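You operate a simulated robot arm through the tools that you are given. There is no shell and no other tool. Be economical: measure what you need, move in short steps, check, and stop when the job is done.

The job below is to be done with a simulated two-armed robot. You get a single attempt, and the scene is never put back.

## Task
Start the grey machine: air on, gauge at 6.5 bar, reset the alarm, home the head.
Fine: leave the other controls alone.

Only the result counts: the job must be done as asked and must still hold three seconds after the hand-in. Knocking over, shifting, dropping, spilling or breaking anything else fails it.

## Robot
Two 7-joint arms with two-finger parallel grippers on one trunk, on a base that drives. Base frame: it is fixed to the floor where the robot stands at the start and does not move with it; the origin is under the middle of the robot, x ahead of it, y to its left, z up; the surface under the hand at the start is at about z = 0.86. Units: m, degrees, N and s.
The left shoulder is at the start at [0.07, 0.163, 1.245], the right one opposite. With the tool pointing down near the work surface each hand reaches from about 0.38 to 0.88 m from the robot's upright axis, wherever it stands, measured 20 degrees to its own side. Places, roughly: back button [0.5, -0.3, 0.9]; grey machine air knob [0.6, 0.1, 1]; grey machine air valve [0.6, 0, 1]; grey machine clamp button [0.2, 0.8, 0.9]; grey machine drain valve [0.1, 0.9, 0.8]; grey machine fill button [0.2, 0.9, 0.9]; grey machine release button [0.3, 0.7, 0.9]; grey machine reset button [0.4, 0.1, 0.9]; height knob [0.2, 1, 0.9]; home button of the grey machine [0.4, 0.1, 0.9]; next button [0.5, -0.3, 0.9]; small chuck lever [0.3, 0.6, 1]; tank down button [0.2, 1.1, 0.9]; tank up button [0.2, 1.1, 0.9]; x minus button [0.3, 0.4, 1]; x plus button [0.3, 0.3, 1]. Payload 3.43 kg a hand.
The TCP of each hand is the grasp point between the finger pads, 0.034 m short of the fingertips. In the tool frame z runs along the fingers and y along their closing line. Largest opening 0.128 m; finger width 0.024, thickness 0.012; the body of the gripper, 0.048 by 0.13 m, starts 0.096 m behind the TCP.
Orientation is that of the tool frame in the base frame, as [roll, pitch, yaw] about the fixed x, y, z axes, in that order (R = Rz(yaw) Ry(pitch) Rx(roll)). With the fingers straight down and closing along the base's y, the tool's x points along the base's -x, its y along +y and its z along -z.

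## Interface
- The arms move only by the tool drive_tool. It takes "left_commands", "right_commands" or both (then of equal length, played together; a hand with none holds still); each is a list of rows, each a list of 7 numbers: the turn, a rotation vector about the tool's x, y, z in units of 8 degrees (1.0 is 8 degrees), then the shift along the tool's x, y, z in units of 20 mm (1.0 is 20 mm), then the finger opening in m, from 0 to 0.128. In form: [[rx, ry, rz, x, y, z, claw], ...]. A call has 1 to 8 rows; each row shifts and turns the commanded pose from where the row before left it, along the tool's axes as they then stand. A call with a number of a shift or a turn outside -1 to 1 is refused whole. A row lasts 0.2 s, in which the tool goes at most 0.05 m and 8.6 degrees; a call with a longer step from one row to the next is refused whole, and so is a gripper value outside its range. A pose out of reach is approached as far as the arm can. The call stops where the force on the tool passes 40 N (or 10 N more than at its start, if that is more) or the arm is blocked; 0.2 s more then pass. The fingers move at their own pace (about 0.153 m/s each) and stop on an object; they squeeze with about 29 N. The grip force told is the motor's: it shows also when the fingers shut on nothing. Time passes only in rows, and 0.2 s behind the last, so rows that do not move let the fingers close. It gives the time, the measured TCP pose, the force on the tool (base axes), the opening and the grip force at its end, in the units of the frame above (readings bear some noise), with the torque about the TCP (base axes, N m) and any sound that the robot's microphone picked up.
- Cameras (640 x 400 px; columns grow to the right, rows downward): "scene" is now at [0.1292, 0.0372, 1.4682]; the picture's right is [0.43, -0.90, -0.00], its down [-0.56, -0.26, -0.79] and it looks along [0.71, 0.34, -0.62] (base axes); focal length 214 px, centre (320, 200). "left" rides on the left gripper at [0.076, 0.011, -0.16] in its tool frame; the picture's right is [-0.15, 0.99, 0.00], its down [-0.88, -0.13, -0.46] and it looks along [-0.45, -0.07, 0.89] (tool axes); focal length 234 px, centre (320, 200). "right" rides on the right gripper at [0.076, -0.011, -0.16] in its tool frame; the picture's right is [0.15, 0.99, 0.00], its down [-0.88, 0.13, -0.46] and it looks along [-0.45, 0.07, 0.89] (tool axes); focal length 234 px, centre (320, 200). There is no depth. A picture from a camera that has moved, and an enlarged one, comes with that camera's place and axes in the base frame and with its lens.
- snapshot(camera): a new picture of that camera. It takes no simulated time.
- raise_lower(by): slides the trunk up (or, below 0, down) by that many m; the arms and the scene camera ride with it, the base frame stays. It gives what a move gives, with no picture.
- roll_base(legs): drives the robot by 1 to 6 legs, each [ahead, left, turn to the left] in m, m and degrees, along the robot's own axes; the way and the turn of a leg run together, so that a leg with both is an arc; at most 1.5 m and 180 degrees a leg. The arms and the cameras ride along, it lands a little off, and it stops where it bumps. It gives what a move gives.
- turn_head(pan, tilt): turns the head with the scene camera to pan (to the left, within 86 degrees either way) and tilt (down, from -29 to 69), counted from straight ahead of the robot. It gives what a move gives.
- close_up(camera, box): a new picture of the part [left, top, right, bottom] of that camera's present view, enlarged. It takes no simulated time.
- finish_job(): hands the job in; it is judged then, once.

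Go step by step. Nothing tells you exact positions but the pictures and the camera data: compare them with the known pose of the tool, close in by small moves and look again before you grip or let go. The budget is 120 turns and 108 pictures, counting those below and the enlarged ones. Unless the task says otherwise, let go and move clear before handing in, and close with one line.

The tools are called after "Emit:" as a command line: name --argument value ..., lists and objects as JSON in quotes. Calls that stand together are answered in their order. drive_tool: Moves the arms, as the interface text tells. Its arguments: {"type":"object","properties":{"left_commands":{"type":"array","items":{"type":"array","items":{"type":"number"}}},"right_commands":{"type":"array","items":{"type":"array","items":{"type":"number"}}}},"required":[]} The other tools are called the same way: raise_lower (by) slides the trunk up or down; roll_base (legs) drives the base; turn_head (pan, tilt) turns the head that bears the scene camera; snapshot (camera) takes a picture; close_up (camera, box) takes an enlarged picture of a part of a camera's view; finish_job () hands the job in.

At the start:

```text
clock: 0.0
left_position: [0.632, 0.3865, 1.2994]
left_tcp_rot: [-179.9, 0.0, -179.9]
left_force: [-0.3, 0.2, -1.1]
left_moment: [-0.01, 0.01, 0.01]
left_finger_gap: 0.128
left_finger_force: 0.1
right_position: [0.3515, -0.0846, 1.3783]
right_tcp_rot: [180.0, 0.0, 180.0]
right_force: [0.5, -0.3, -0.4]
right_moment: [0.03, 0.01, 0.01]
right_finger_gap: 0.128
right_finger_force: 0.0
trunk travel left (down, up): [-0.725, 0.215]
robot x, y, heading: [0.0027, -0.0002, -0.1]
head pan, tilt: [25.5, 38.0]
```

scene: 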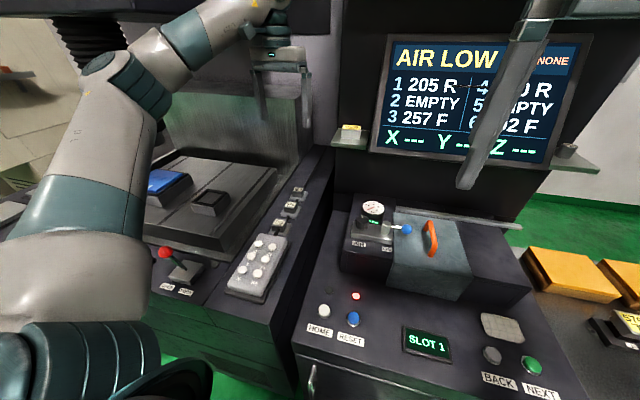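
right: 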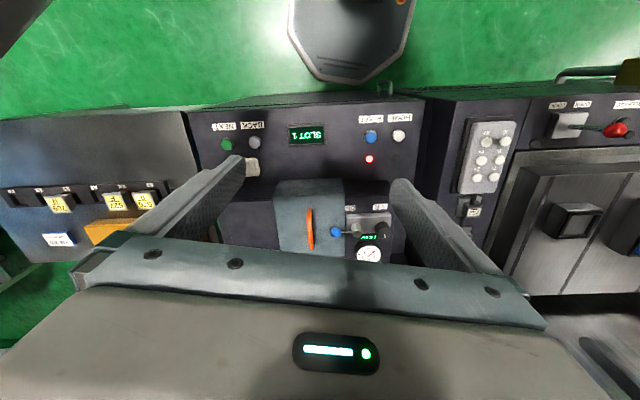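
left: 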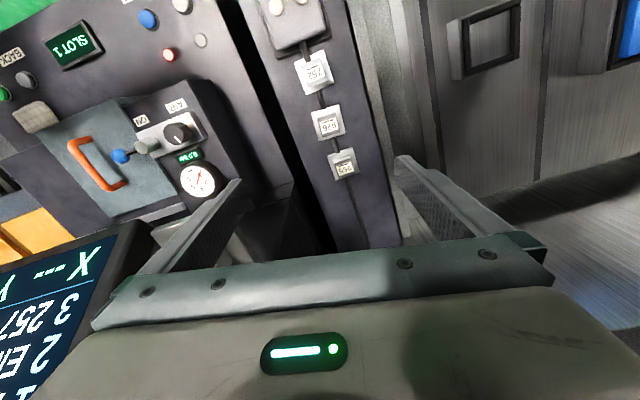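

I see the grey machine ahead with the air unit (blue-ended valve lever, knob, gauge) and Home/Reset buttons. I take enlarged views first.

Emit:
close_up --camera "scene" --box '[290, 180, 490, 360]'

Emit:
close_up --camera "left" --box '[60, 0, 240, 210]'

Emit:
close_up --camera "right" --box '[270, 110, 430, 270]'

```text
2.22 times, centred on (390, 270) of scene
camera zoom: at [0.1292, 0.0372, 1.4682], right [0.43, -0.9, 0.0], down [-0.56, -0.26, -0.79], along [0.71, 0.34, -0.62], focal length 477 px, centre (164, 44)
```

zoom: 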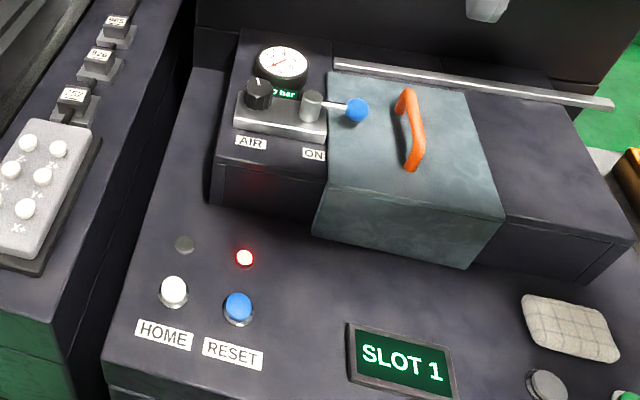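

```text
1.90 times, centred on (150, 105) of left
camera zoom: at [0.5557, 0.398, 1.4591], right [0.15, 0.99, 0.0], down [0.88, -0.13, 0.46], along [0.45, -0.07, -0.89], focal length 446 px, centre (644, 381)
```

zoom: 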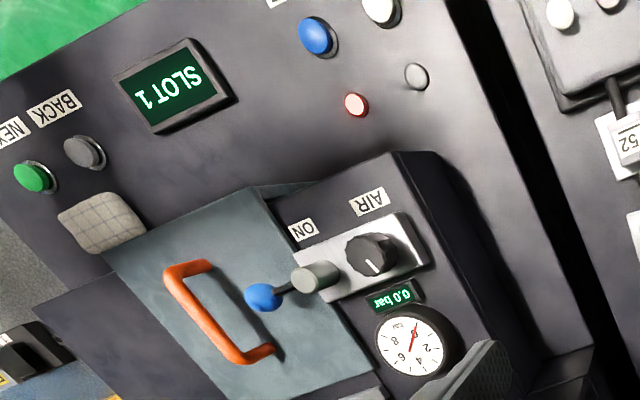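

```text
2.50 times, centred on (350, 190) of right
camera zoom: at [0.2747, -0.0968, 1.5387], right [-0.15, 0.99, 0.0], down [0.88, 0.13, 0.46], along [0.45, 0.07, -0.89], focal length 585 px, centre (245, 225)
```

zoom: 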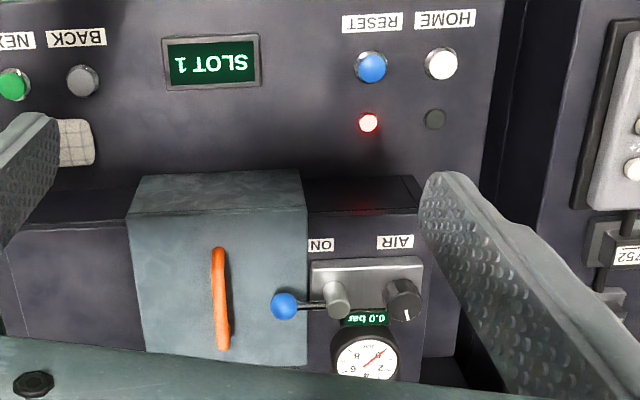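

The valve post is at about (0.615, 0.057, 1.02) with its lever pointing to -y and the ball at (0.625, 0.0, 1.02). The knob is near (0.603, 0.127), reset near (0.391, 0.063) and home near (0.381, 0.144). I bring the right hand, fingers closed, above and beyond the lever ball.

Emit:
drive_tool --right_commands '[[0, 0, 0, -1, 0.25, 0.5, 0], [0, 0, 0, -1, 0.25, 0.5, 0], [0, 0, 0, -1, 0.25, 0.5, 0], [0, 0, 0, -1, 0.25, 0.5, 0], [0, 0, 0, -1, 0.25, 0.5, 0], [0, 0, 0, -1, 0.25, 0.5, 0], [0, 0, 0, -1, 0.25, 0.5, 0], [0, 0, 0, -1, 0.25, 0.5, 0]]'

Emit:
drive_tool --right_commands '[[0, 0, 0, -1, 0.25, 1, 0], [0, 0, 0, -1, 0.25, 1, 0], [0, 0, 0, -1, 0.25, 1, 0], [0, 0, 0, -1, 0.25, 1, 0], [0, 0, 0, -1, 0.25, 1, 0], [0, 0, 0, -1, 0.25, 1, 0], [0, 0, 0, -1, 0.25, 1, 0], [0, 0, 0, -0.3, 0.25, 0.5, 0]]'

Emit:
snapshot --camera "left"

Emit:
snapshot --camera "right"

Emit:
snapshot --camera "scene"

```text
clock: 1.8
left_position: [0.6336, 0.3866, 1.2978]
left_tcp_rot: [180.0, 0.1, -179.8]
left_force: [0.0, -0.5, -0.3]
left_moment: [-0.03, 0.0, 0.01]
left_finger_gap: 0.1281
left_finger_force: 0.0
right_position: [0.5114, -0.0438, 1.298]
right_tcp_rot: [-180.0, 0.1, 179.9]
right_force: [0.2, 0.5, -0.3]
right_moment: [0.04, 0.0, 0.0]
right_finger_gap: 0.0
right_finger_force: 29.1
trunk travel left (down, up): [-0.725, 0.215]
robot x, y, heading: [-0.0004, 0.0004, 0.1]
head pan, tilt: [25.5, 38.0]
```

```text
clock: 3.6
left_position: [0.6323, 0.3872, 1.2991]
left_tcp_rot: [-180.0, 0.0, -179.9]
left_force: [0.6, 0.7, 0.4]
left_moment: [-0.02, -0.06, 0.03]
left_finger_gap: 0.1281
left_finger_force: 0.0
right_position: [0.6592, -0.0037, 1.1479]
right_tcp_rot: [180.0, 0.0, -180.0]
right_force: [0.0, 1.1, -0.6]
right_moment: [-0.02, 0.03, -0.02]
right_finger_gap: 0.0
right_finger_force: 28.5
trunk travel left (down, up): [-0.725, 0.215]
robot x, y, heading: [0.0004, 0.004, 0.3]
head pan, tilt: [25.5, 38.0]
```

```text
101 pictures are left
camera left: at [0.5558, 0.3983, 1.459], right [0.15, 0.99, 0.0], down [0.88, -0.13, 0.46], along [0.45, -0.07, -0.89], focal length 234 px, centre (320, 200)
```

left: 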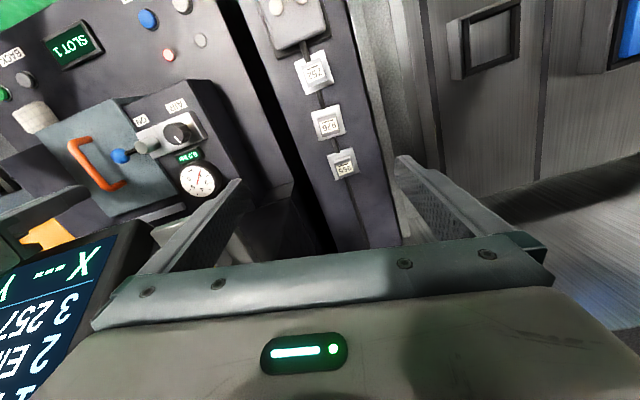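

```text
100 pictures are left
camera right: at [0.5815, -0.0162, 1.3086], right [-0.15, 0.99, 0.0], down [0.88, 0.13, 0.46], along [0.45, 0.07, -0.89], focal length 234 px, centre (320, 200)
```

right: 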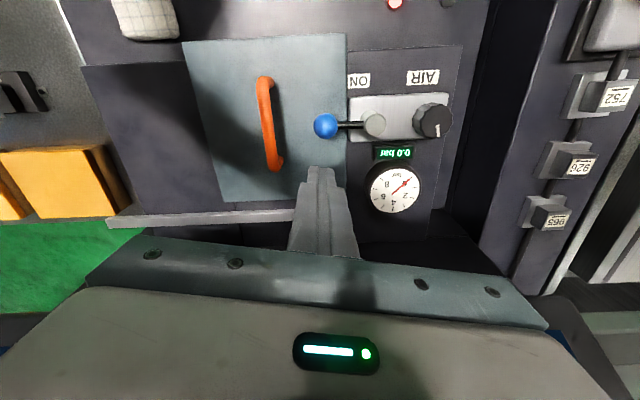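

```text
99 pictures are left
camera scene: at [0.1292, 0.0375, 1.4682], right [0.43, -0.9, 0.0], down [-0.56, -0.27, -0.79], along [0.71, 0.34, -0.62], focal length 214 px, centre (320, 200)
```

scene: 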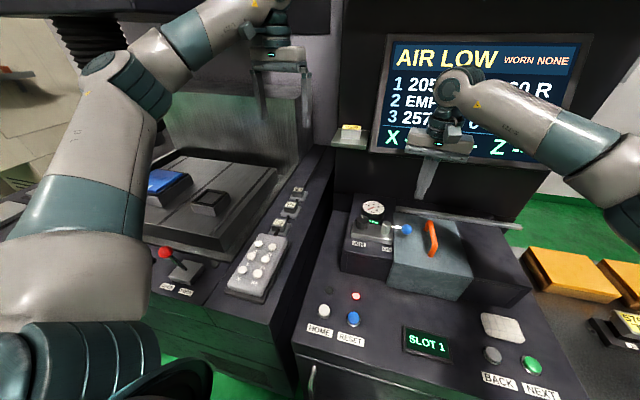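

The estimates check out from this closer view. I lower the fingertips just beyond the lever ball.

Emit:
drive_tool --right_commands '[[0, 0, 0, 0, 0, 1, 0], [0, 0, 0, 0, 0, 1, 0], [0, 0, 0, 0, 0, 1, 0], [0, 0, 0, 0, 0, 1, 0], [0, 0, 0, 0, 0, 0.9, 0]]'

Emit:
snapshot --camera "right"

Emit:
close_up --camera "left" --box '[60, 80, 240, 230]'

```text
clock: 4.8
left_position: [0.6345, 0.3874, 1.2969]
left_tcp_rot: [-180.0, -0.2, -179.9]
left_force: [-0.1, 0.0, -0.3]
left_moment: [0.01, 0.04, -0.04]
left_finger_gap: 0.128
left_finger_force: 0.0
right_position: [0.6599, -0.0036, 1.0495]
right_tcp_rot: [-180.0, -0.1, 179.9]
right_force: [0.4, 0.0, -0.4]
right_moment: [-0.02, 0.01, 0.0]
right_finger_gap: 0.0
right_finger_force: 28.7
trunk travel left (down, up): [-0.725, 0.215]
robot x, y, heading: [0.0015, -0.0005, 0.1]
head pan, tilt: [25.5, 38.0]
```

```text
98 pictures are left
camera right: at [0.5829, -0.0163, 1.2093], right [-0.14, 0.99, 0.0], down [0.88, 0.13, 0.45], along [0.45, 0.07, -0.89], focal length 234 px, centre (320, 200)
```

right: 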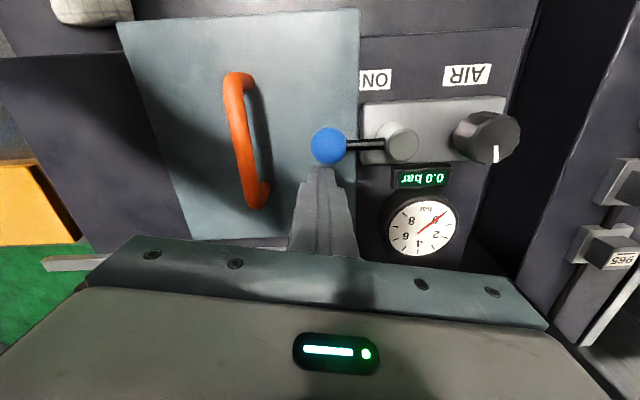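

```text
2.67 times, centred on (150, 155) of left
camera zoom: at [0.5577, 0.3986, 1.458], right [0.14, 0.99, 0.0], down [0.88, -0.13, 0.45], along [0.45, -0.07, -0.89], focal length 624 px, centre (773, 320)
```

zoom: 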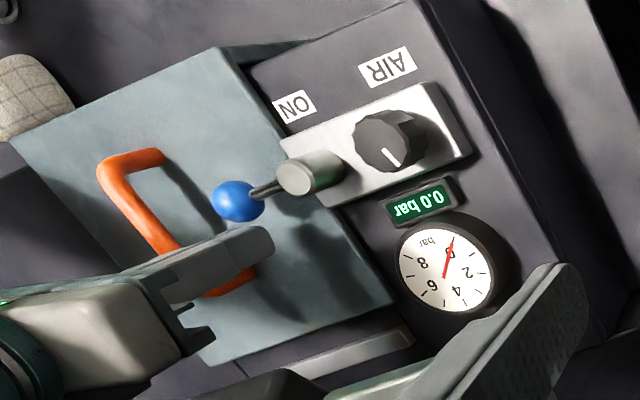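

The closed fingers stand just behind the ball at its height. I sweep the lever around toward the ON label along an arc.

Emit:
drive_tool --right_commands '[[0, 0, 0, 0.65, 0, 0, 0], [0, 0, 0, 0.65, -0.1, 0, 0], [0, 0, 0, 0.58, -0.08, 0, 0], [0, 0, 0, 0.58, -0.02, 0, 0], [0, 0, 0, 0.55, 0.1, 0, 0], [0, 0, 0, 0.52, 0.2, 0, 0], [0, 0, 0, 0.48, 0.3, 0, 0], [0, 0, 0, 0.45, 0.35, 0, 0]]'

Emit:
close_up --camera "left" --box '[60, 80, 240, 230]'

Emit:
snapshot --camera "right"

```text
clock: 6.6
left_position: [0.6319, 0.3866, 1.2982]
left_tcp_rot: [180.0, 0.0, -179.9]
left_force: [-0.1, -0.4, 0.5]
left_moment: [0.0, -0.01, 0.01]
left_finger_gap: 0.1278
left_finger_force: 0.0
right_position: [0.5693, 0.0102, 1.0502]
right_tcp_rot: [180.0, 0.0, 179.9]
right_force: [0.6, -0.9, 0.2]
right_moment: [0.0, -0.02, 0.04]
right_finger_gap: 0.0
right_finger_force: 28.8
trunk travel left (down, up): [-0.725, 0.215]
robot x, y, heading: [0.0014, 0.0, -0.2]
head pan, tilt: [25.5, 38.0]
```

```text
2.67 times, centred on (150, 155) of left
camera zoom: at [0.5558, 0.3982, 1.459], right [0.15, 0.99, 0.0], down [0.88, -0.13, 0.46], along [0.45, -0.07, -0.89], focal length 624 px, centre (773, 320)
```

zoom: 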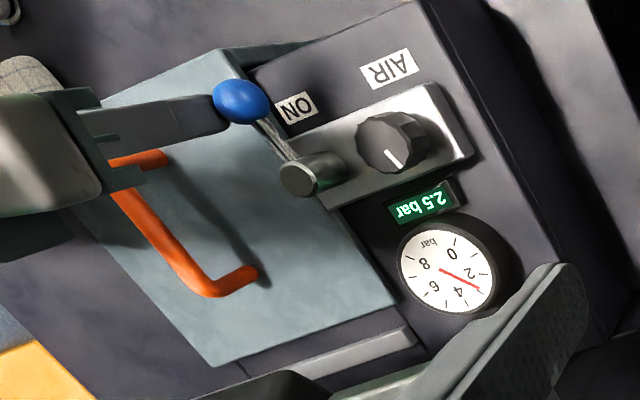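

```text
95 pictures are left
camera right: at [0.492, -0.0015, 1.2106], right [-0.14, 0.99, 0.0], down [0.88, 0.13, 0.46], along [0.45, 0.07, -0.89], focal length 234 px, centre (320, 200)
```

right: 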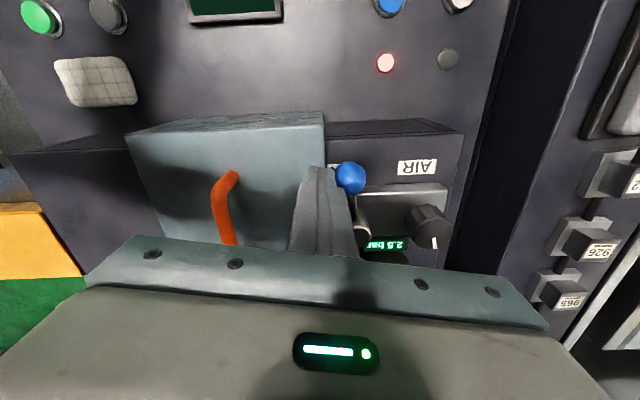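

The lever is turning and the gauge shows 2.5 bar, but it isn't at its end yet. I continue the arc until it stops.

Emit:
drive_tool --right_commands '[[0, 0, 0, 0.35, 0.4, 0, 0], [0, 0, 0, 0.25, 0.4, 0, 0], [0, 0, 0, 0.15, 0.4, 0, 0], [0, 0, 0, 0, 0.3, 0, 0]]'

Emit:
close_up --camera "left" --box '[60, 80, 240, 230]'

```text
clock: 7.4
left_position: [0.6353, 0.3816, 1.2981]
left_tcp_rot: [180.0, 0.0, 179.9]
left_force: [-0.3, 1.8, 0.2]
left_moment: [-0.08, -0.01, 0.0]
left_finger_gap: 0.128
left_finger_force: 0.0
right_position: [0.5598, 0.0198, 1.0511]
right_tcp_rot: [-179.2, 0.4, 178.9]
right_force: [8.1, -23.3, -2.2]
right_moment: [-0.77, -0.25, -0.14]
right_finger_gap: 0.0
right_finger_force: 29.1
trunk travel left (down, up): [-0.725, 0.215]
robot x, y, heading: [0.0007, 0.0006, -0.2]
head pan, tilt: [25.5, 38.0]
stopped in row 4 (right hand): the force on the tool passed its limit at 44 N (the readings are from after the stop); the commanded pose is now the measured one
```

```text
2.67 times, centred on (150, 155) of left
camera zoom: at [0.5584, 0.3939, 1.459], right [0.15, 0.99, 0.0], down [0.88, -0.13, 0.46], along [0.45, -0.07, -0.89], focal length 624 px, centre (773, 320)
```

zoom: 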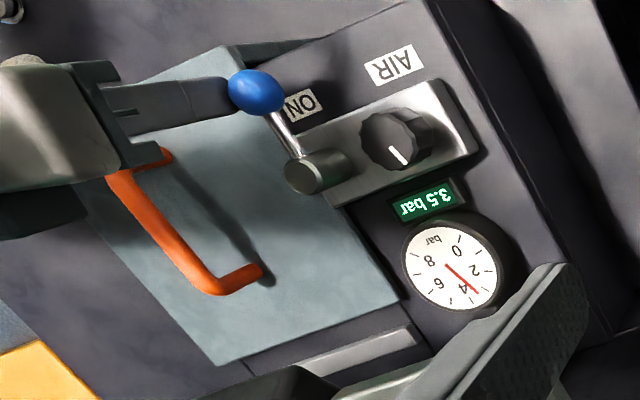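

The lever has reached its ON stop and the gauge is at 3.5 bar. I back off, rise, and go over the knob with fingers partly open.

Emit:
drive_tool --right_commands '[[0, 0, 0, 0, -1, 0, 0], [0, 0, 0, 0, 0, -1, 0], [0, 0, 0, 0, 0, -1, 0], [0, 0, 0, 0, 0, -1, 0], [0, 0, 0, 0, 0, -1, 0]]'

Emit:
drive_tool --right_commands '[[0, 0, 0, -0.36, 1, 0, 0.064], [0, 0, 0, -0.36, 1, 0, 0.064], [0, 0, 0, -0.36, 1, 0, 0.064], [0, 0, 0, -0.36, 1, 0, 0.064], [0, 0, 0, -0.36, 1, 0, 0.064], [0, 0, 0, -0.35, 1, 0, 0.064], [0, 0, 0, 0, 0.3, 0, 0.064]]'

Emit:
snapshot --camera "right"

Emit:
close_up --camera "left" --box '[60, 80, 240, 230]'

Emit:
close_up --camera "scene" --box '[310, 130, 490, 280]'

```text
clock: 8.6
left_position: [0.6331, 0.3841, 1.2995]
left_tcp_rot: [180.0, 0.0, 179.9]
left_force: [-0.9, -0.5, -0.3]
left_moment: [0.0, 0.0, -0.01]
left_finger_gap: 0.1281
left_finger_force: 0.1
right_position: [0.5568, 0.0063, 1.1334]
right_tcp_rot: [-179.7, 0.3, 179.3]
right_force: [0.5, 0.2, 0.0]
right_moment: [0.03, -0.04, -0.02]
right_finger_gap: 0.0
right_finger_force: 29.2
trunk travel left (down, up): [-0.725, 0.215]
robot x, y, heading: [-0.0007, -0.0014, -0.2]
head pan, tilt: [25.5, 38.0]
```

```text
clock: 10.2
left_position: [0.6333, 0.3834, 1.2986]
left_tcp_rot: [-180.0, -0.1, 179.9]
left_force: [-0.7, 0.0, -0.7]
left_moment: [-0.03, -0.02, -0.01]
left_finger_gap: 0.128
left_finger_force: 0.0
right_position: [0.6019, 0.1316, 1.1307]
right_tcp_rot: [-179.7, 0.3, 179.3]
right_force: [0.3, 0.8, 0.1]
right_moment: [0.0, 0.02, -0.02]
right_finger_gap: 0.0641
right_finger_force: 0.1
trunk travel left (down, up): [-0.725, 0.215]
robot x, y, heading: [0.0001, 0.0011, -0.2]
head pan, tilt: [25.5, 38.0]
```

```text
93 pictures are left
camera right: at [0.524, 0.1219, 1.2909], right [-0.13, 0.99, -0.01], down [0.88, 0.12, 0.46], along [0.46, 0.05, -0.89], focal length 234 px, centre (320, 200)
```

right: 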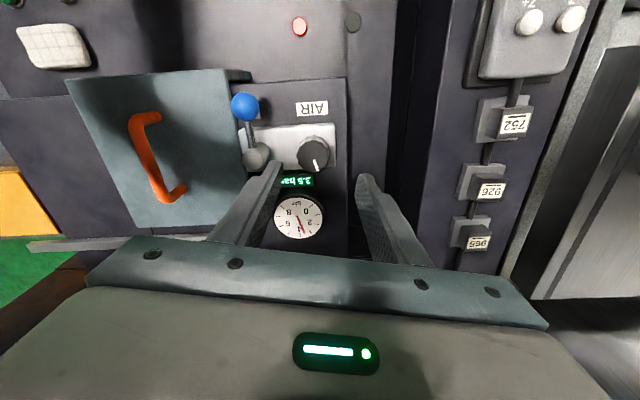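

```text
2.67 times, centred on (150, 155) of left
camera zoom: at [0.5573, 0.3956, 1.4591], right [0.15, 0.99, 0.0], down [0.88, -0.13, 0.46], along [0.45, -0.07, -0.89], focal length 624 px, centre (773, 320)
```

zoom: 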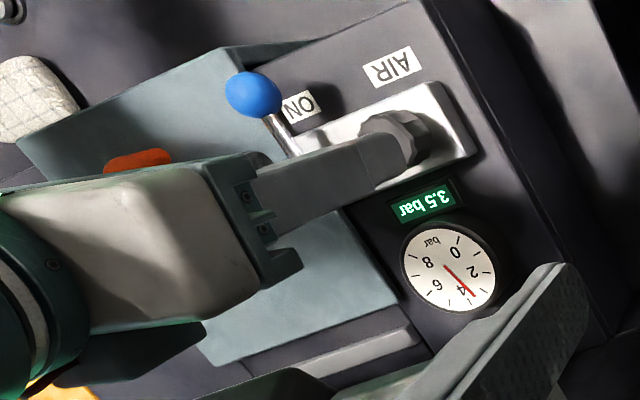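

```text
2.67 times, centred on (400, 205) of scene
camera zoom: at [0.1297, 0.0361, 1.4682], right [0.43, -0.9, 0.0], down [-0.56, -0.26, -0.79], along [0.71, 0.34, -0.62], focal length 572 px, centre (107, 187)
```

zoom: 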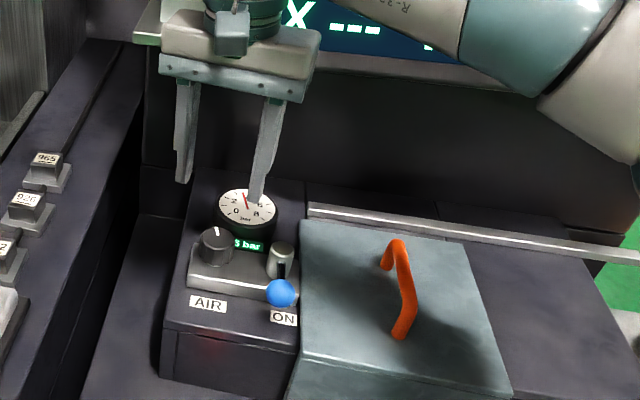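

Air lever is on, with 3.5 bar on the gauge. I centre over the knob (~(0.600, 0.124)) and lower around it.

Emit:
drive_tool --right_commands '[[0, 0, 0, 0.08, -0.38, 0, 0.064], [0, 0, 0, 0, 0, 1, 0.064], [0, 0, 0, 0, 0, 1, 0.064], [0, 0, 0, 0, 0, 1, 0.064], [0, 0, 0, 0, 0, 1, 0.064]]'

Emit:
snapshot --camera "right"

Emit:
close_up --camera "scene" --box '[340, 170, 440, 260]'

Emit:
close_up --camera "left" --box '[100, 80, 240, 220]'

```text
clock: 11.4
left_position: [0.6343, 0.3837, 1.299]
left_tcp_rot: [180.0, 0.0, 179.9]
left_force: [-0.5, -0.6, -0.1]
left_moment: [0.02, 0.05, -0.01]
left_finger_gap: 0.1277
left_finger_force: 0.0
right_position: [0.6011, 0.1239, 1.0509]
right_tcp_rot: [-179.5, 0.2, 179.3]
right_force: [0.3, 0.1, -0.1]
right_moment: [-0.03, -0.01, -0.01]
right_finger_gap: 0.0641
right_finger_force: 0.0
trunk travel left (down, up): [-0.725, 0.215]
robot x, y, heading: [-0.0, 0.0013, -0.3]
head pan, tilt: [25.5, 38.0]
```

```text
90 pictures are left
camera right: at [0.5237, 0.1141, 1.21], right [-0.13, 0.99, -0.01], down [0.88, 0.12, 0.46], along [0.46, 0.05, -0.89], focal length 234 px, centre (320, 200)
```

right: 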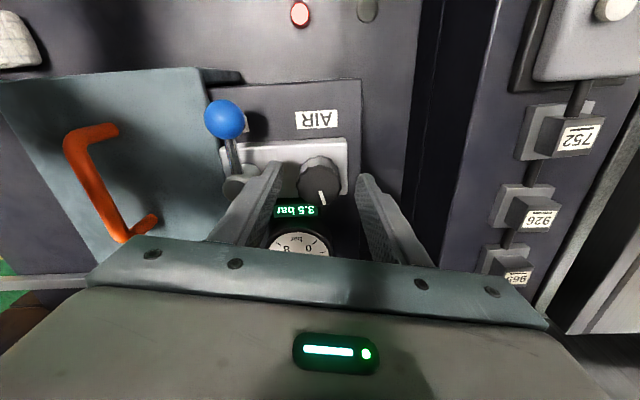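

```text
4.44 times, centred on (390, 215) of scene
camera zoom: at [0.1304, 0.0362, 1.4681], right [0.43, -0.9, 0.0], down [-0.56, -0.26, -0.79], along [0.71, 0.34, -0.62], focal length 953 px, centre (9, 133)
```

zoom: 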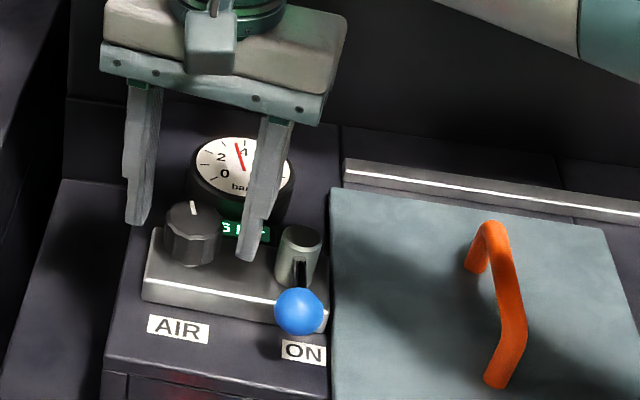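

```text
2.86 times, centred on (170, 150) of left
camera zoom: at [0.558, 0.3957, 1.4588], right [0.15, 0.99, 0.0], down [0.88, -0.13, 0.46], along [0.45, -0.07, -0.89], focal length 669 px, centre (749, 343)
```

zoom: 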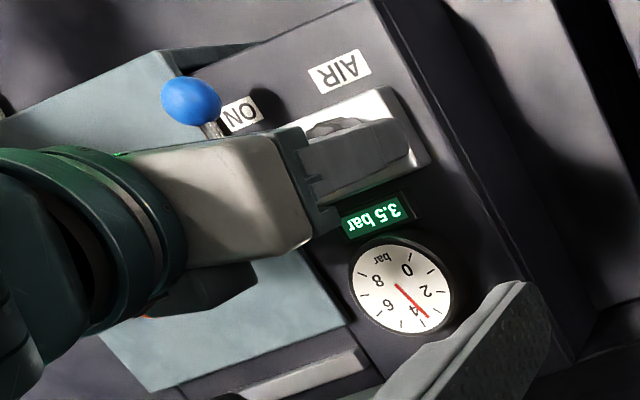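

Fingers straddle the knob well. I go a few mm nearer, lower to tip z≈1.007, and close.

Emit:
drive_tool --right_commands '[[0, 0, 0, 0.2, -0.05, 0, 0.064], [0, 0, 0, 0, 0, 0.45, 0.064], [0, 0, 0, 0, 0, 0, 0.03], [0, 0, 0, 0, 0, 0, 0.03]]'

Emit:
close_up --camera "scene" --box '[340, 170, 440, 260]'

```text
clock: 12.4
left_position: [0.6341, 0.3851, 1.2981]
left_tcp_rot: [180.0, 0.0, 179.9]
left_force: [-0.2, 0.3, 0.1]
left_moment: [0.01, 0.0, -0.01]
left_finger_gap: 0.1281
left_finger_force: 0.1
right_position: [0.597, 0.1233, 1.0417]
right_tcp_rot: [-179.6, 0.3, 179.3]
right_force: [0.3, 3.9, 0.0]
right_moment: [0.96, 0.49, 0.05]
right_finger_gap: 0.0372
right_finger_force: 45.1
trunk travel left (down, up): [-0.725, 0.215]
robot x, y, heading: [-0.0016, -0.0009, 0.1]
head pan, tilt: [25.5, 38.0]
```

```text
4.44 times, centred on (390, 215) of scene
camera zoom: at [0.1301, 0.0368, 1.4681], right [0.43, -0.9, 0.0], down [-0.56, -0.26, -0.79], along [0.71, 0.34, -0.62], focal length 953 px, centre (9, 133)
```

zoom: 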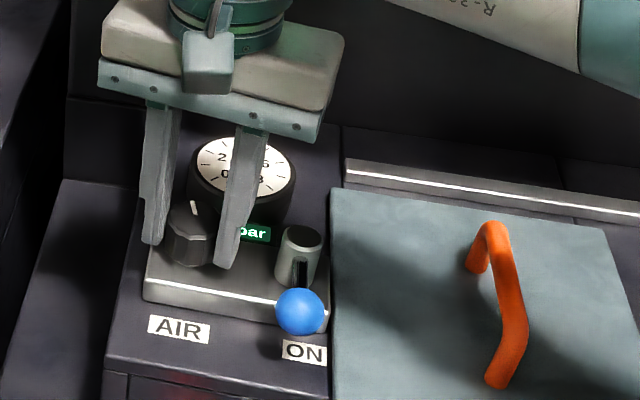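

The knob is gripped (gap 37 mm). I test a 16° clockwise turn and read the gauge.

Emit:
drive_tool --right_commands '[[0, 0, 1, 0, 0, 0, 0.03], [0, 0, 1, 0, 0, 0, 0.03], [0, 0, 0, 0, 0, 0, 0.03]]'

Emit:
close_up --camera "left" --box '[100, 80, 240, 220]'

```text
clock: 13.2
left_position: [0.6347, 0.3855, 1.2975]
left_tcp_rot: [-179.8, 0.0, 179.8]
left_force: [-0.1, -0.7, 0.3]
left_moment: [0.02, 0.0, -0.01]
left_finger_gap: 0.1281
left_finger_force: 0.0
right_position: [0.5975, 0.1257, 1.0432]
right_tcp_rot: [-179.7, 0.4, 163.3]
right_force: [3.8, 13.9, -1.4]
right_moment: [1.49, 0.72, 0.14]
right_finger_gap: 0.0372
right_finger_force: 45.3
trunk travel left (down, up): [-0.725, 0.215]
robot x, y, heading: [0.0038, 0.0013, -0.1]
head pan, tilt: [25.5, 38.0]
```

```text
2.86 times, centred on (170, 150) of left
camera zoom: at [0.5583, 0.3984, 1.4579], right [0.15, 0.99, 0.0], down [0.88, -0.13, 0.46], along [0.45, -0.07, -0.89], focal length 669 px, centre (749, 343)
```

zoom: 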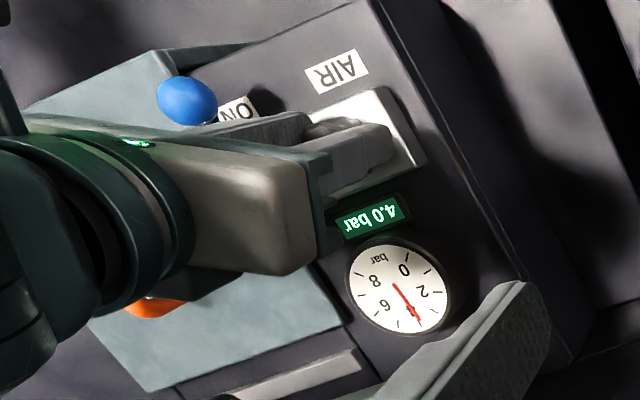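

16° gave +0.5 bar, so clockwise raises it by about 1 bar per 32°. I continue 40°, easing the side load.

Emit:
drive_tool --right_commands '[[0, 0, 1, 0, 0.08, 0, 0.03], [0, 0, 1, 0, 0, 0, 0.03], [0, 0, 1, 0, 0, 0, 0.03], [0, 0, 1, 0, 0, 0, 0.03], [0, 0, 1, 0, 0, 0, 0.03], [0, 0, 0, 0, 0, 0, 0.03]]'

Emit:
close_up --camera "left" --box '[100, 80, 240, 220]'

```text
clock: 14.6
left_position: [0.6367, 0.3865, 1.2972]
left_tcp_rot: [-179.9, -0.1, -180.0]
left_force: [0.9, -0.1, 0.4]
left_moment: [0.05, 0.03, -0.02]
left_finger_gap: 0.1277
left_finger_force: 0.1
right_position: [0.6006, 0.13, 1.0416]
right_tcp_rot: [179.5, 0.3, 123.3]
right_force: [12.4, 19.6, -6.2]
right_moment: [-0.59, -0.2, 0.15]
right_finger_gap: 0.0377
right_finger_force: 44.4
trunk travel left (down, up): [-0.725, 0.215]
robot x, y, heading: [0.0051, -0.0022, -0.2]
head pan, tilt: [25.5, 38.0]
stopped in row 6 (right hand): the force on the tool passed its limit at 41 N (the readings are from after the stop); the commanded pose is now the measured one
```

```text
2.86 times, centred on (170, 150) of left
camera zoom: at [0.5595, 0.3991, 1.4573], right [0.15, 0.99, 0.0], down [0.88, -0.13, 0.46], along [0.45, -0.07, -0.89], focal length 669 px, centre (749, 343)
```

zoom: 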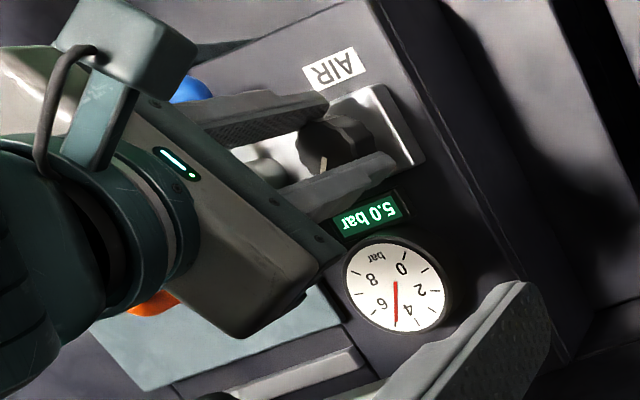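

5.0 bar now; side load shows my grip was off-centre. I open, let it relax and re-grip centred, then look.

Emit:
drive_tool --right_commands '[[0, 0, 0, 0, 0, 0, 0.055], [0, 0, 0, 0, 0, 0, 0.055]]'

Emit:
snapshot --camera "right"

Emit:
close_up --camera "left" --box '[100, 80, 240, 220]'

```text
clock: 15.2
left_position: [0.6359, 0.3858, 1.2979]
left_tcp_rot: [-179.9, 0.0, 179.8]
left_force: [-0.8, 0.1, -0.1]
left_moment: [-0.01, 0.03, 0.03]
left_finger_gap: 0.1279
left_finger_force: 0.1
right_position: [0.5984, 0.1264, 1.043]
right_tcp_rot: [179.5, 0.4, 123.1]
right_force: [-0.3, 0.4, 0.0]
right_moment: [-0.03, 0.02, 0.0]
right_finger_gap: 0.0551
right_finger_force: 0.1
trunk travel left (down, up): [-0.725, 0.215]
robot x, y, heading: [0.0022, -0.0031, -0.1]
head pan, tilt: [25.5, 38.0]
```

```text
84 pictures are left
camera right: at [0.546, 0.1836, 1.2023], right [0.75, 0.66, 0.01], down [0.59, -0.66, 0.46], along [0.31, -0.34, -0.89], focal length 234 px, centre (320, 200)
```

right: 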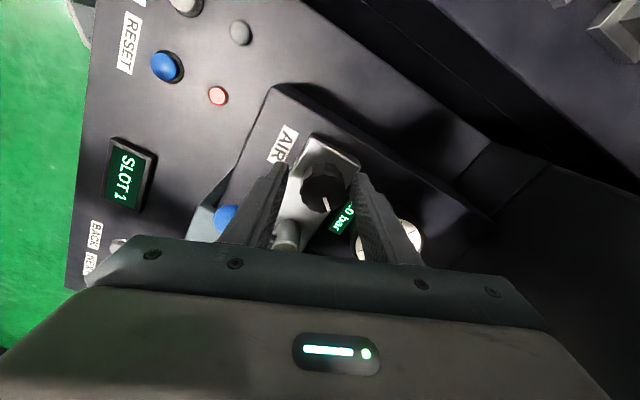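

```text
2.86 times, centred on (170, 150) of left
camera zoom: at [0.5583, 0.3971, 1.4584], right [0.15, 0.99, 0.0], down [0.88, -0.13, 0.46], along [0.45, -0.07, -0.89], focal length 669 px, centre (749, 343)
```

zoom: 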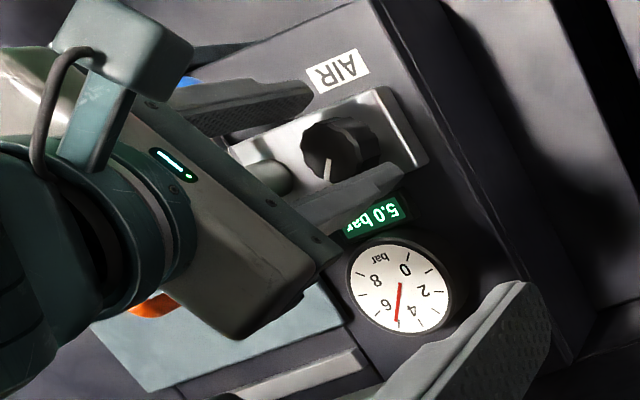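

Display holds 5.0 bar. The knob centre is about 3–4 mm further in +x; I recentre, grip and turn 32° more.

Emit:
drive_tool --right_commands '[[0, 0, 0, -0.1, 0.15, 0, 0.055], [0, 0, 0, 0, 0, 0, 0.03], [0, 0, 0, 0, 0, 0, 0.03], [0, 0, 1, 0, 0, 0, 0.03], [0, 0, 1, 0, 0, 0, 0.03], [0, 0, 1, 0, 0, 0, 0.03], [0, 0, 1, 0, 0, 0, 0.03], [0, 0, 0, 0, 0, 0, 0.03]]'

Emit:
close_up --camera "left" --box '[100, 80, 240, 220]'

```text
clock: 17.0
left_position: [0.6365, 0.3852, 1.2979]
left_tcp_rot: [-179.8, -0.1, 179.8]
left_force: [-0.2, 0.1, 0.4]
left_moment: [-0.02, -0.01, 0.0]
left_finger_gap: 0.1282
left_finger_force: 0.1
right_position: [0.6047, 0.1274, 1.0443]
right_tcp_rot: [179.3, 0.0, 90.9]
right_force: [24.6, 7.8, 18.0]
right_moment: [-0.64, -0.04, 0.13]
right_finger_gap: 0.0375
right_finger_force: 44.9
trunk travel left (down, up): [-0.725, 0.215]
robot x, y, heading: [0.0003, -0.0004, 0.0]
head pan, tilt: [25.5, 38.0]
```

```text
2.86 times, centred on (170, 150) of left
camera zoom: at [0.5599, 0.3978, 1.4578], right [0.15, 0.99, 0.0], down [0.88, -0.13, 0.45], along [0.45, -0.07, -0.89], focal length 669 px, centre (749, 343)
```

zoom: 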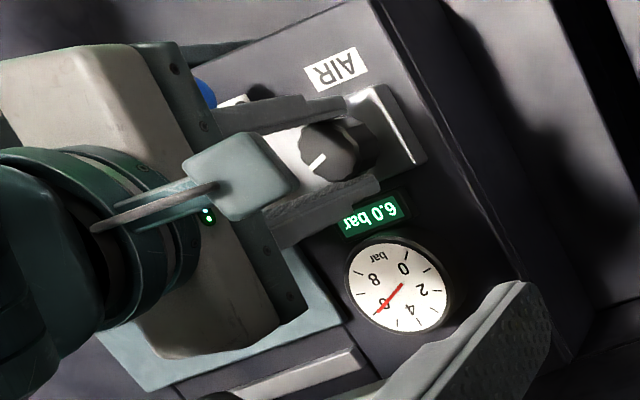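

6.0 bar. I ease the hand +x and turn another 14°.

Emit:
drive_tool --right_commands '[[0, 0, 0, 0, 0.12, 0, 0.03], [0, 0, 0.9, 0, 0, 0, 0.03], [0, 0, 0.9, 0, 0, 0, 0.03], [0, 0, 0, 0, 0, 0, 0.03]]'

Emit:
close_up --camera "left" --box '[100, 80, 240, 220]'

```text
clock: 18.0
left_position: [0.6342, 0.3853, 1.2975]
left_tcp_rot: [-179.7, -0.1, 180.0]
left_force: [-0.1, -0.3, -0.4]
left_moment: [0.0, 0.01, -0.02]
left_finger_gap: 0.128
left_finger_force: 0.1
right_position: [0.6062, 0.1266, 1.044]
right_tcp_rot: [179.4, 0.0, 76.6]
right_force: [23.3, 9.9, 22.5]
right_moment: [0.2, 0.16, 0.05]
right_finger_gap: 0.0374
right_finger_force: 45.2
trunk travel left (down, up): [-0.725, 0.215]
robot x, y, heading: [0.0035, 0.0, -0.3]
head pan, tilt: [25.5, 38.0]
```

```text
2.86 times, centred on (170, 150) of left
camera zoom: at [0.559, 0.3977, 1.4581], right [0.15, 0.99, 0.0], down [0.88, -0.13, 0.45], along [0.45, -0.07, -0.89], focal length 669 px, centre (749, 343)
```

zoom: 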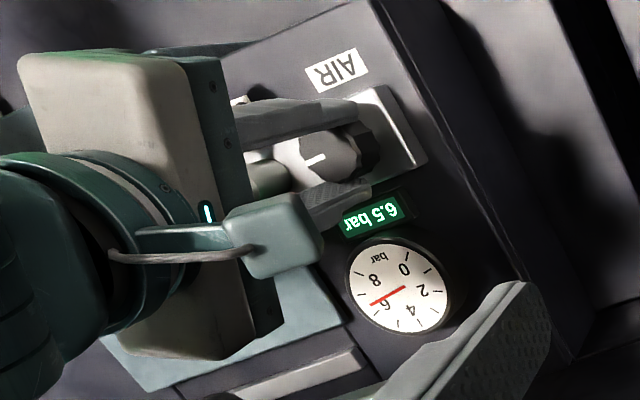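

The display reads 6.5 bar. I release gently, lift off, and check that it holds.

Emit:
drive_tool --right_commands '[[0, 0, 0, 0, 0, 0, 0.058], [0, 0, 0, 0, 0, 0, 0.058], [0, 0, 0, 0, 0, -1, 0.058], [0, 0, 0, 0, 0, -1, 0.058], [0, 0, 0, 0, 0, -1, 0.058], [0, 0, 0, 0, 0, -1, 0.058], [0, 0, 0, 0, 0, -1, 0.03]]'

Emit:
close_up --camera "left" --box '[100, 80, 240, 220]'

Emit:
snapshot --camera "scene"

```text
clock: 19.6
left_position: [0.6333, 0.3837, 1.2985]
left_tcp_rot: [-179.9, 0.0, 180.0]
left_force: [0.7, 0.4, -0.1]
left_moment: [-0.03, 0.0, -0.01]
left_finger_gap: 0.1281
left_finger_force: 0.1
right_position: [0.6041, 0.1258, 1.1445]
right_tcp_rot: [179.3, 0.0, 76.9]
right_force: [0.4, 0.2, -0.5]
right_moment: [-0.04, -0.04, 0.0]
right_finger_gap: 0.03
right_finger_force: 0.0
trunk travel left (down, up): [-0.725, 0.215]
robot x, y, heading: [0.0003, -0.001, -0.0]
head pan, tilt: [25.5, 38.0]
```

```text
2.86 times, centred on (170, 150) of left
camera zoom: at [0.5569, 0.3966, 1.4591], right [0.15, 0.99, 0.0], down [0.88, -0.13, 0.46], along [0.45, -0.07, -0.89], focal length 669 px, centre (749, 343)
```

zoom: 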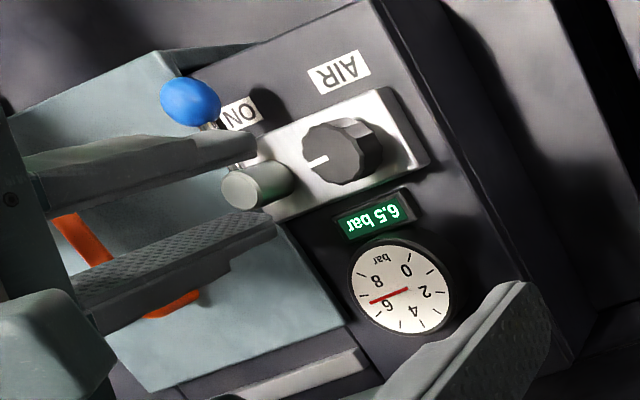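

```text
79 pictures are left
camera scene: at [0.1296, 0.0367, 1.4682], right [0.43, -0.9, 0.0], down [-0.56, -0.26, -0.79], along [0.71, 0.34, -0.62], focal length 214 px, centre (320, 200)
```

scene: 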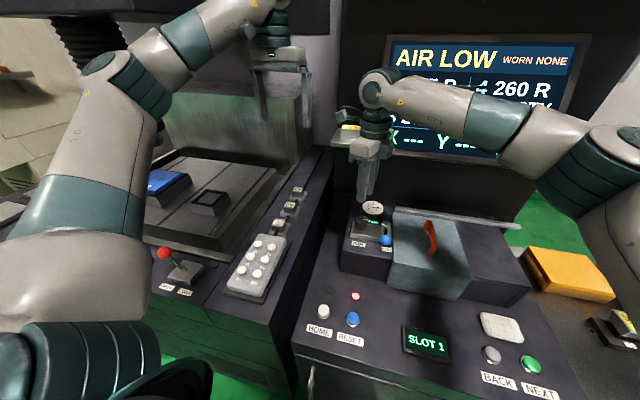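

6.5 bar holds. I turn the wrist back to its normal yaw and close the fingers before going to RESET.

Emit:
drive_tool --right_commands '[[0, 0, -1, 0, 0, -0.3, 0], [0, 0, -1, 0, 0, -0.3, 0], [0, 0, -1, 0, 0, -0.3, 0], [0, 0, -1, 0, 0, -0.3, 0], [0, 0, -1, 0, 0, -0.3, 0], [0, 0, -1, 0, 0, -0.3, 0], [0, 0, -1, 0, 0, 0, 0], [0, 0, -1, 0, 0, 0, 0]]'

Emit:
drive_tool --right_commands '[[0, 0, -1, 0, 0, 0, 0], [0, 0, -1, 0, 0, 0, 0], [0, 0, -1, 0, 0, 0, 0], [0, 0, -1, 0, 0, 0, 0], [0, 0, -0.9, 0, 0, 0, 0]]'

Emit:
drive_tool --right_commands '[[0, 0, 0, 1, -0.35, 0, 0], [0, 0, 0, 1, -0.35, 0, 0], [0, 0, 0, 1, -0.35, 0, 0], [0, 0, 0, 1, -0.35, 0, 0], [0, 0, 0, 1, -0.35, 0, 0], [0, 0, 0, 1, -0.35, 0, 0], [0, 0, 0, 1, -0.35, 0, 0], [0, 0, 0, 1, -0.35, 0, 0]]'

Emit:
snapshot --camera "right"

Emit:
snapshot --camera "left"

```text
clock: 21.4
left_position: [0.6335, 0.3851, 1.2995]
left_tcp_rot: [-180.0, -0.1, 180.0]
left_force: [-0.1, 0.1, 0.3]
left_moment: [0.0, -0.01, -0.01]
left_finger_gap: 0.128
left_finger_force: 0.0
right_position: [0.6035, 0.1267, 1.1803]
right_tcp_rot: [179.9, 0.5, 140.9]
right_force: [0.1, 0.1, -0.2]
right_moment: [0.0, 0.02, -0.04]
right_finger_gap: 0.0
right_finger_force: 28.6
trunk travel left (down, up): [-0.725, 0.215]
robot x, y, heading: [-0.0006, 0.0014, -0.2]
head pan, tilt: [25.5, 38.0]
```

```text
clock: 22.6
left_position: [0.6349, 0.3839, 1.2994]
left_tcp_rot: [-180.0, 0.0, 180.0]
left_force: [-0.3, -0.3, 0.4]
left_moment: [-0.01, 0.03, 0.03]
left_finger_gap: 0.1282
left_finger_force: 0.0
right_position: [0.6031, 0.1257, 1.1796]
right_tcp_rot: [-180.0, 0.6, -179.8]
right_force: [0.1, 0.1, 0.0]
right_moment: [0.02, -0.01, 0.0]
right_finger_gap: 0.0
right_finger_force: 29.1
trunk travel left (down, up): [-0.725, 0.215]
robot x, y, heading: [0.0033, -0.0007, -0.2]
head pan, tilt: [25.5, 38.0]
```

```text
clock: 24.4
left_position: [0.6337, 0.3853, 1.2992]
left_tcp_rot: [-180.0, 0.1, 179.9]
left_force: [-0.5, 0.4, 0.1]
left_moment: [-0.02, 0.01, 0.04]
left_finger_gap: 0.1278
left_finger_force: 0.1
right_position: [0.4434, 0.0713, 1.1793]
right_tcp_rot: [-179.8, 0.7, 179.9]
right_force: [-0.7, 0.0, 0.5]
right_moment: [0.0, -0.01, 0.0]
right_finger_gap: 0.0001
right_finger_force: 29.1
trunk travel left (down, up): [-0.725, 0.215]
robot x, y, heading: [0.0021, -0.0017, -0.1]
head pan, tilt: [25.5, 38.0]
```

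```text
78 pictures are left
camera right: at [0.3641, 0.0587, 1.3375], right [-0.14, 0.99, 0.0], down [0.88, 0.13, 0.47], along [0.46, 0.06, -0.89], focal length 234 px, centre (320, 200)
```

right: 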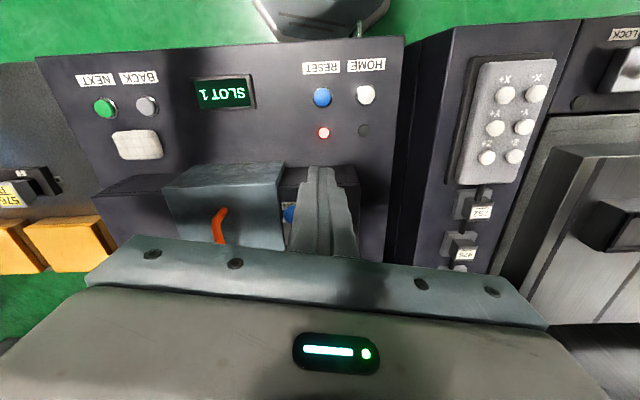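

```text
77 pictures are left
camera left: at [0.5568, 0.3961, 1.4593], right [0.15, 0.99, 0.0], down [0.88, -0.13, 0.46], along [0.45, -0.07, -0.89], focal length 234 px, centre (320, 200)
```

left: 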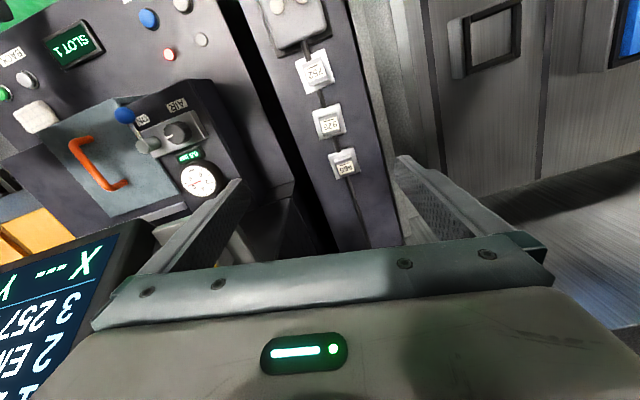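

RESET is refined to (0.392, 0.065) and HOME to (0.378, 0.141), tops about 0.875. I go above RESET and descend to just over it.

Emit:
drive_tool --right_commands '[[0, 0, 0, 0.9, -0.1, 0, 0], [0, 0, 0, 0.9, -0.1, 0, 0], [0, 0, 0, 0.77, -0.1, 0, 0], [0, 0, 0, 0, 0, 1, 0], [0, 0, 0, 0, 0, 1, 0], [0, 0, 0, 0, 0, 1, 0], [0, 0, 0, 0, 0, 1, 0], [0, 0, 0, 0, 0, 1, 0]]'

Emit:
drive_tool --right_commands '[[0, 0, 0, 0, 0, 1, 0], [0, 0, 0, 0, 0, 1, 0], [0, 0, 0, 0, 0, 1, 0], [0, 0, 0, 0, 0, 1, 0], [0, 0, 0, 0, 0, 1, 0]]'

Emit:
close_up --camera "scene" --box '[290, 240, 450, 360]'

Emit:
close_up --camera "left" --box '[80, 0, 260, 120]'

Emit:
snapshot --camera "right"

```text
clock: 26.2
left_position: [0.6347, 0.384, 1.299]
left_tcp_rot: [-180.0, 0.0, 179.9]
left_force: [-0.2, 0.5, -0.5]
left_moment: [0.0, 0.01, 0.01]
left_finger_gap: 0.1279
left_finger_force: 0.0
right_position: [0.392, 0.0643, 1.0781]
right_tcp_rot: [-179.8, 0.7, -180.0]
right_force: [0.0, -0.6, 0.6]
right_moment: [0.02, -0.01, 0.0]
right_finger_gap: 0.0001
right_finger_force: 28.3
trunk travel left (down, up): [-0.725, 0.215]
robot x, y, heading: [0.0008, -0.0034, -0.0]
head pan, tilt: [25.5, 38.0]
```

```text
clock: 27.4
left_position: [0.6349, 0.3851, 1.2984]
left_tcp_rot: [179.9, 0.0, 179.9]
left_force: [-0.1, -1.3, -0.2]
left_moment: [-0.03, 0.01, -0.01]
left_finger_gap: 0.1279
left_finger_force: 0.1
right_position: [0.3936, 0.0651, 0.9787]
right_tcp_rot: [-180.0, 0.7, -180.0]
right_force: [0.0, -0.2, 0.3]
right_moment: [0.01, -0.04, -0.01]
right_finger_gap: 0.0002
right_finger_force: 28.6
trunk travel left (down, up): [-0.725, 0.215]
robot x, y, heading: [0.0043, -0.0004, -0.3]
head pan, tilt: [25.5, 38.0]
```

```text
3.33 times, centred on (370, 300) of scene
camera zoom: at [0.1302, 0.0364, 1.4682], right [0.43, -0.9, 0.0], down [-0.56, -0.26, -0.79], along [0.71, 0.34, -0.62], focal length 715 px, centre (153, -133)
```

zoom: 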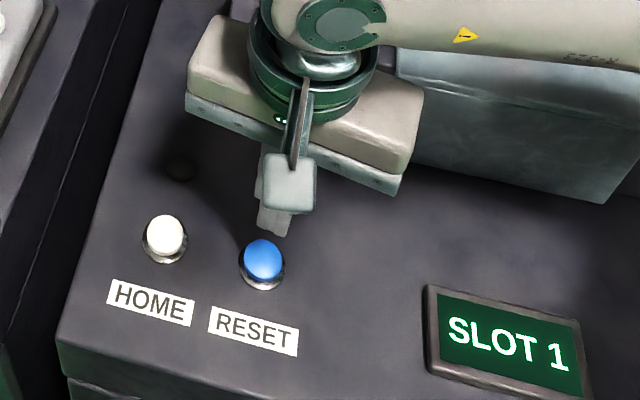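

```text
3.33 times, centred on (170, 60) of left
camera zoom: at [0.5575, 0.3963, 1.459], right [0.15, 0.99, 0.0], down [0.88, -0.13, 0.46], along [0.45, -0.07, -0.89], focal length 781 px, centre (820, 667)
```

zoom: 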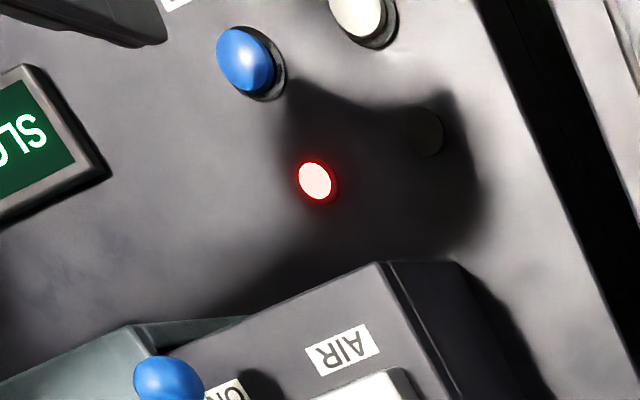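

```text
74 pictures are left
camera right: at [0.3157, 0.053, 1.1365], right [-0.15, 0.99, 0.0], down [0.88, 0.13, 0.46], along [0.46, 0.07, -0.89], focal length 234 px, centre (320, 200)
```

right: 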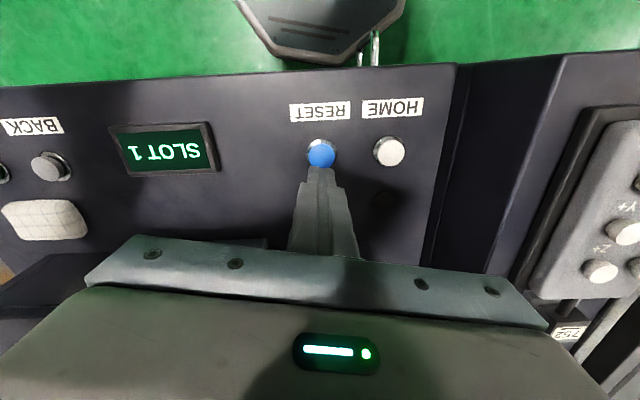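

The tip is about 65 mm above RESET and lined up. I press down slowly.

Emit:
drive_tool --right_commands '[[0, 0, 0, 0.05, 0, 1, 0], [0, 0, 0, 0, 0, 1, 0], [0, 0, 0, 0, 0, 0.5, 0], [0, 0, 0, 0, 0, 0.3, 0], [0, 0, 0, 0, 0, 0.3, 0], [0, 0, 0, 0, 0, 0.3, 0]]'

Emit:
snapshot --camera "scene"

Emit:
snapshot --camera "right"

```text
clock: 28.8
left_position: [0.6344, 0.3849, 1.2981]
left_tcp_rot: [-180.0, 0.1, 179.9]
left_force: [-0.5, -0.1, 0.2]
left_moment: [-0.02, 0.02, 0.0]
left_finger_gap: 0.1279
left_finger_force: 0.0
right_position: [0.3934, 0.0644, 0.9095]
right_tcp_rot: [-179.9, 0.6, -179.8]
right_force: [-0.4, 0.4, 0.7]
right_moment: [0.0, 0.01, 0.01]
right_finger_gap: 0.0001
right_finger_force: 29.2
trunk travel left (down, up): [-0.725, 0.215]
robot x, y, heading: [0.0008, -0.0018, -0.1]
head pan, tilt: [25.5, 38.0]
```

```text
73 pictures are left
camera scene: at [0.13, 0.0366, 1.4682], right [0.43, -0.9, 0.0], down [-0.56, -0.26, -0.79], along [0.71, 0.34, -0.62], focal length 214 px, centre (320, 200)
```

scene: 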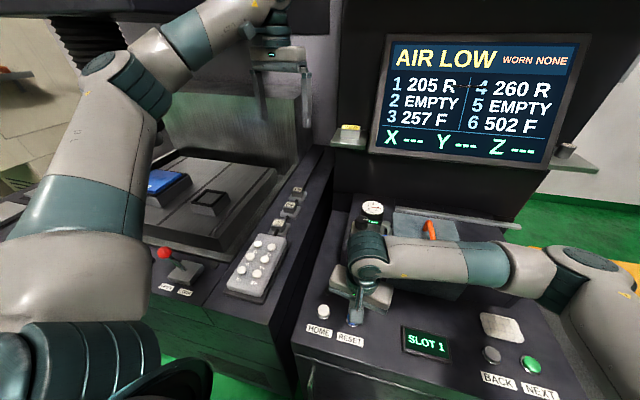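

```text
72 pictures are left
camera right: at [0.3153, 0.0527, 1.0684], right [-0.15, 0.99, 0.0], down [0.88, 0.13, 0.46], along [0.46, 0.06, -0.89], focal length 234 px, centre (320, 200)
```

right: 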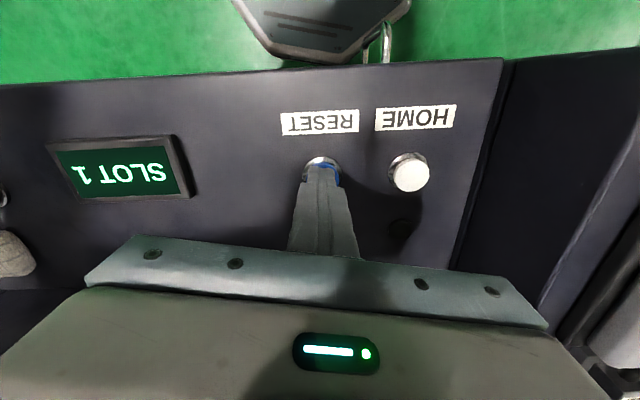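

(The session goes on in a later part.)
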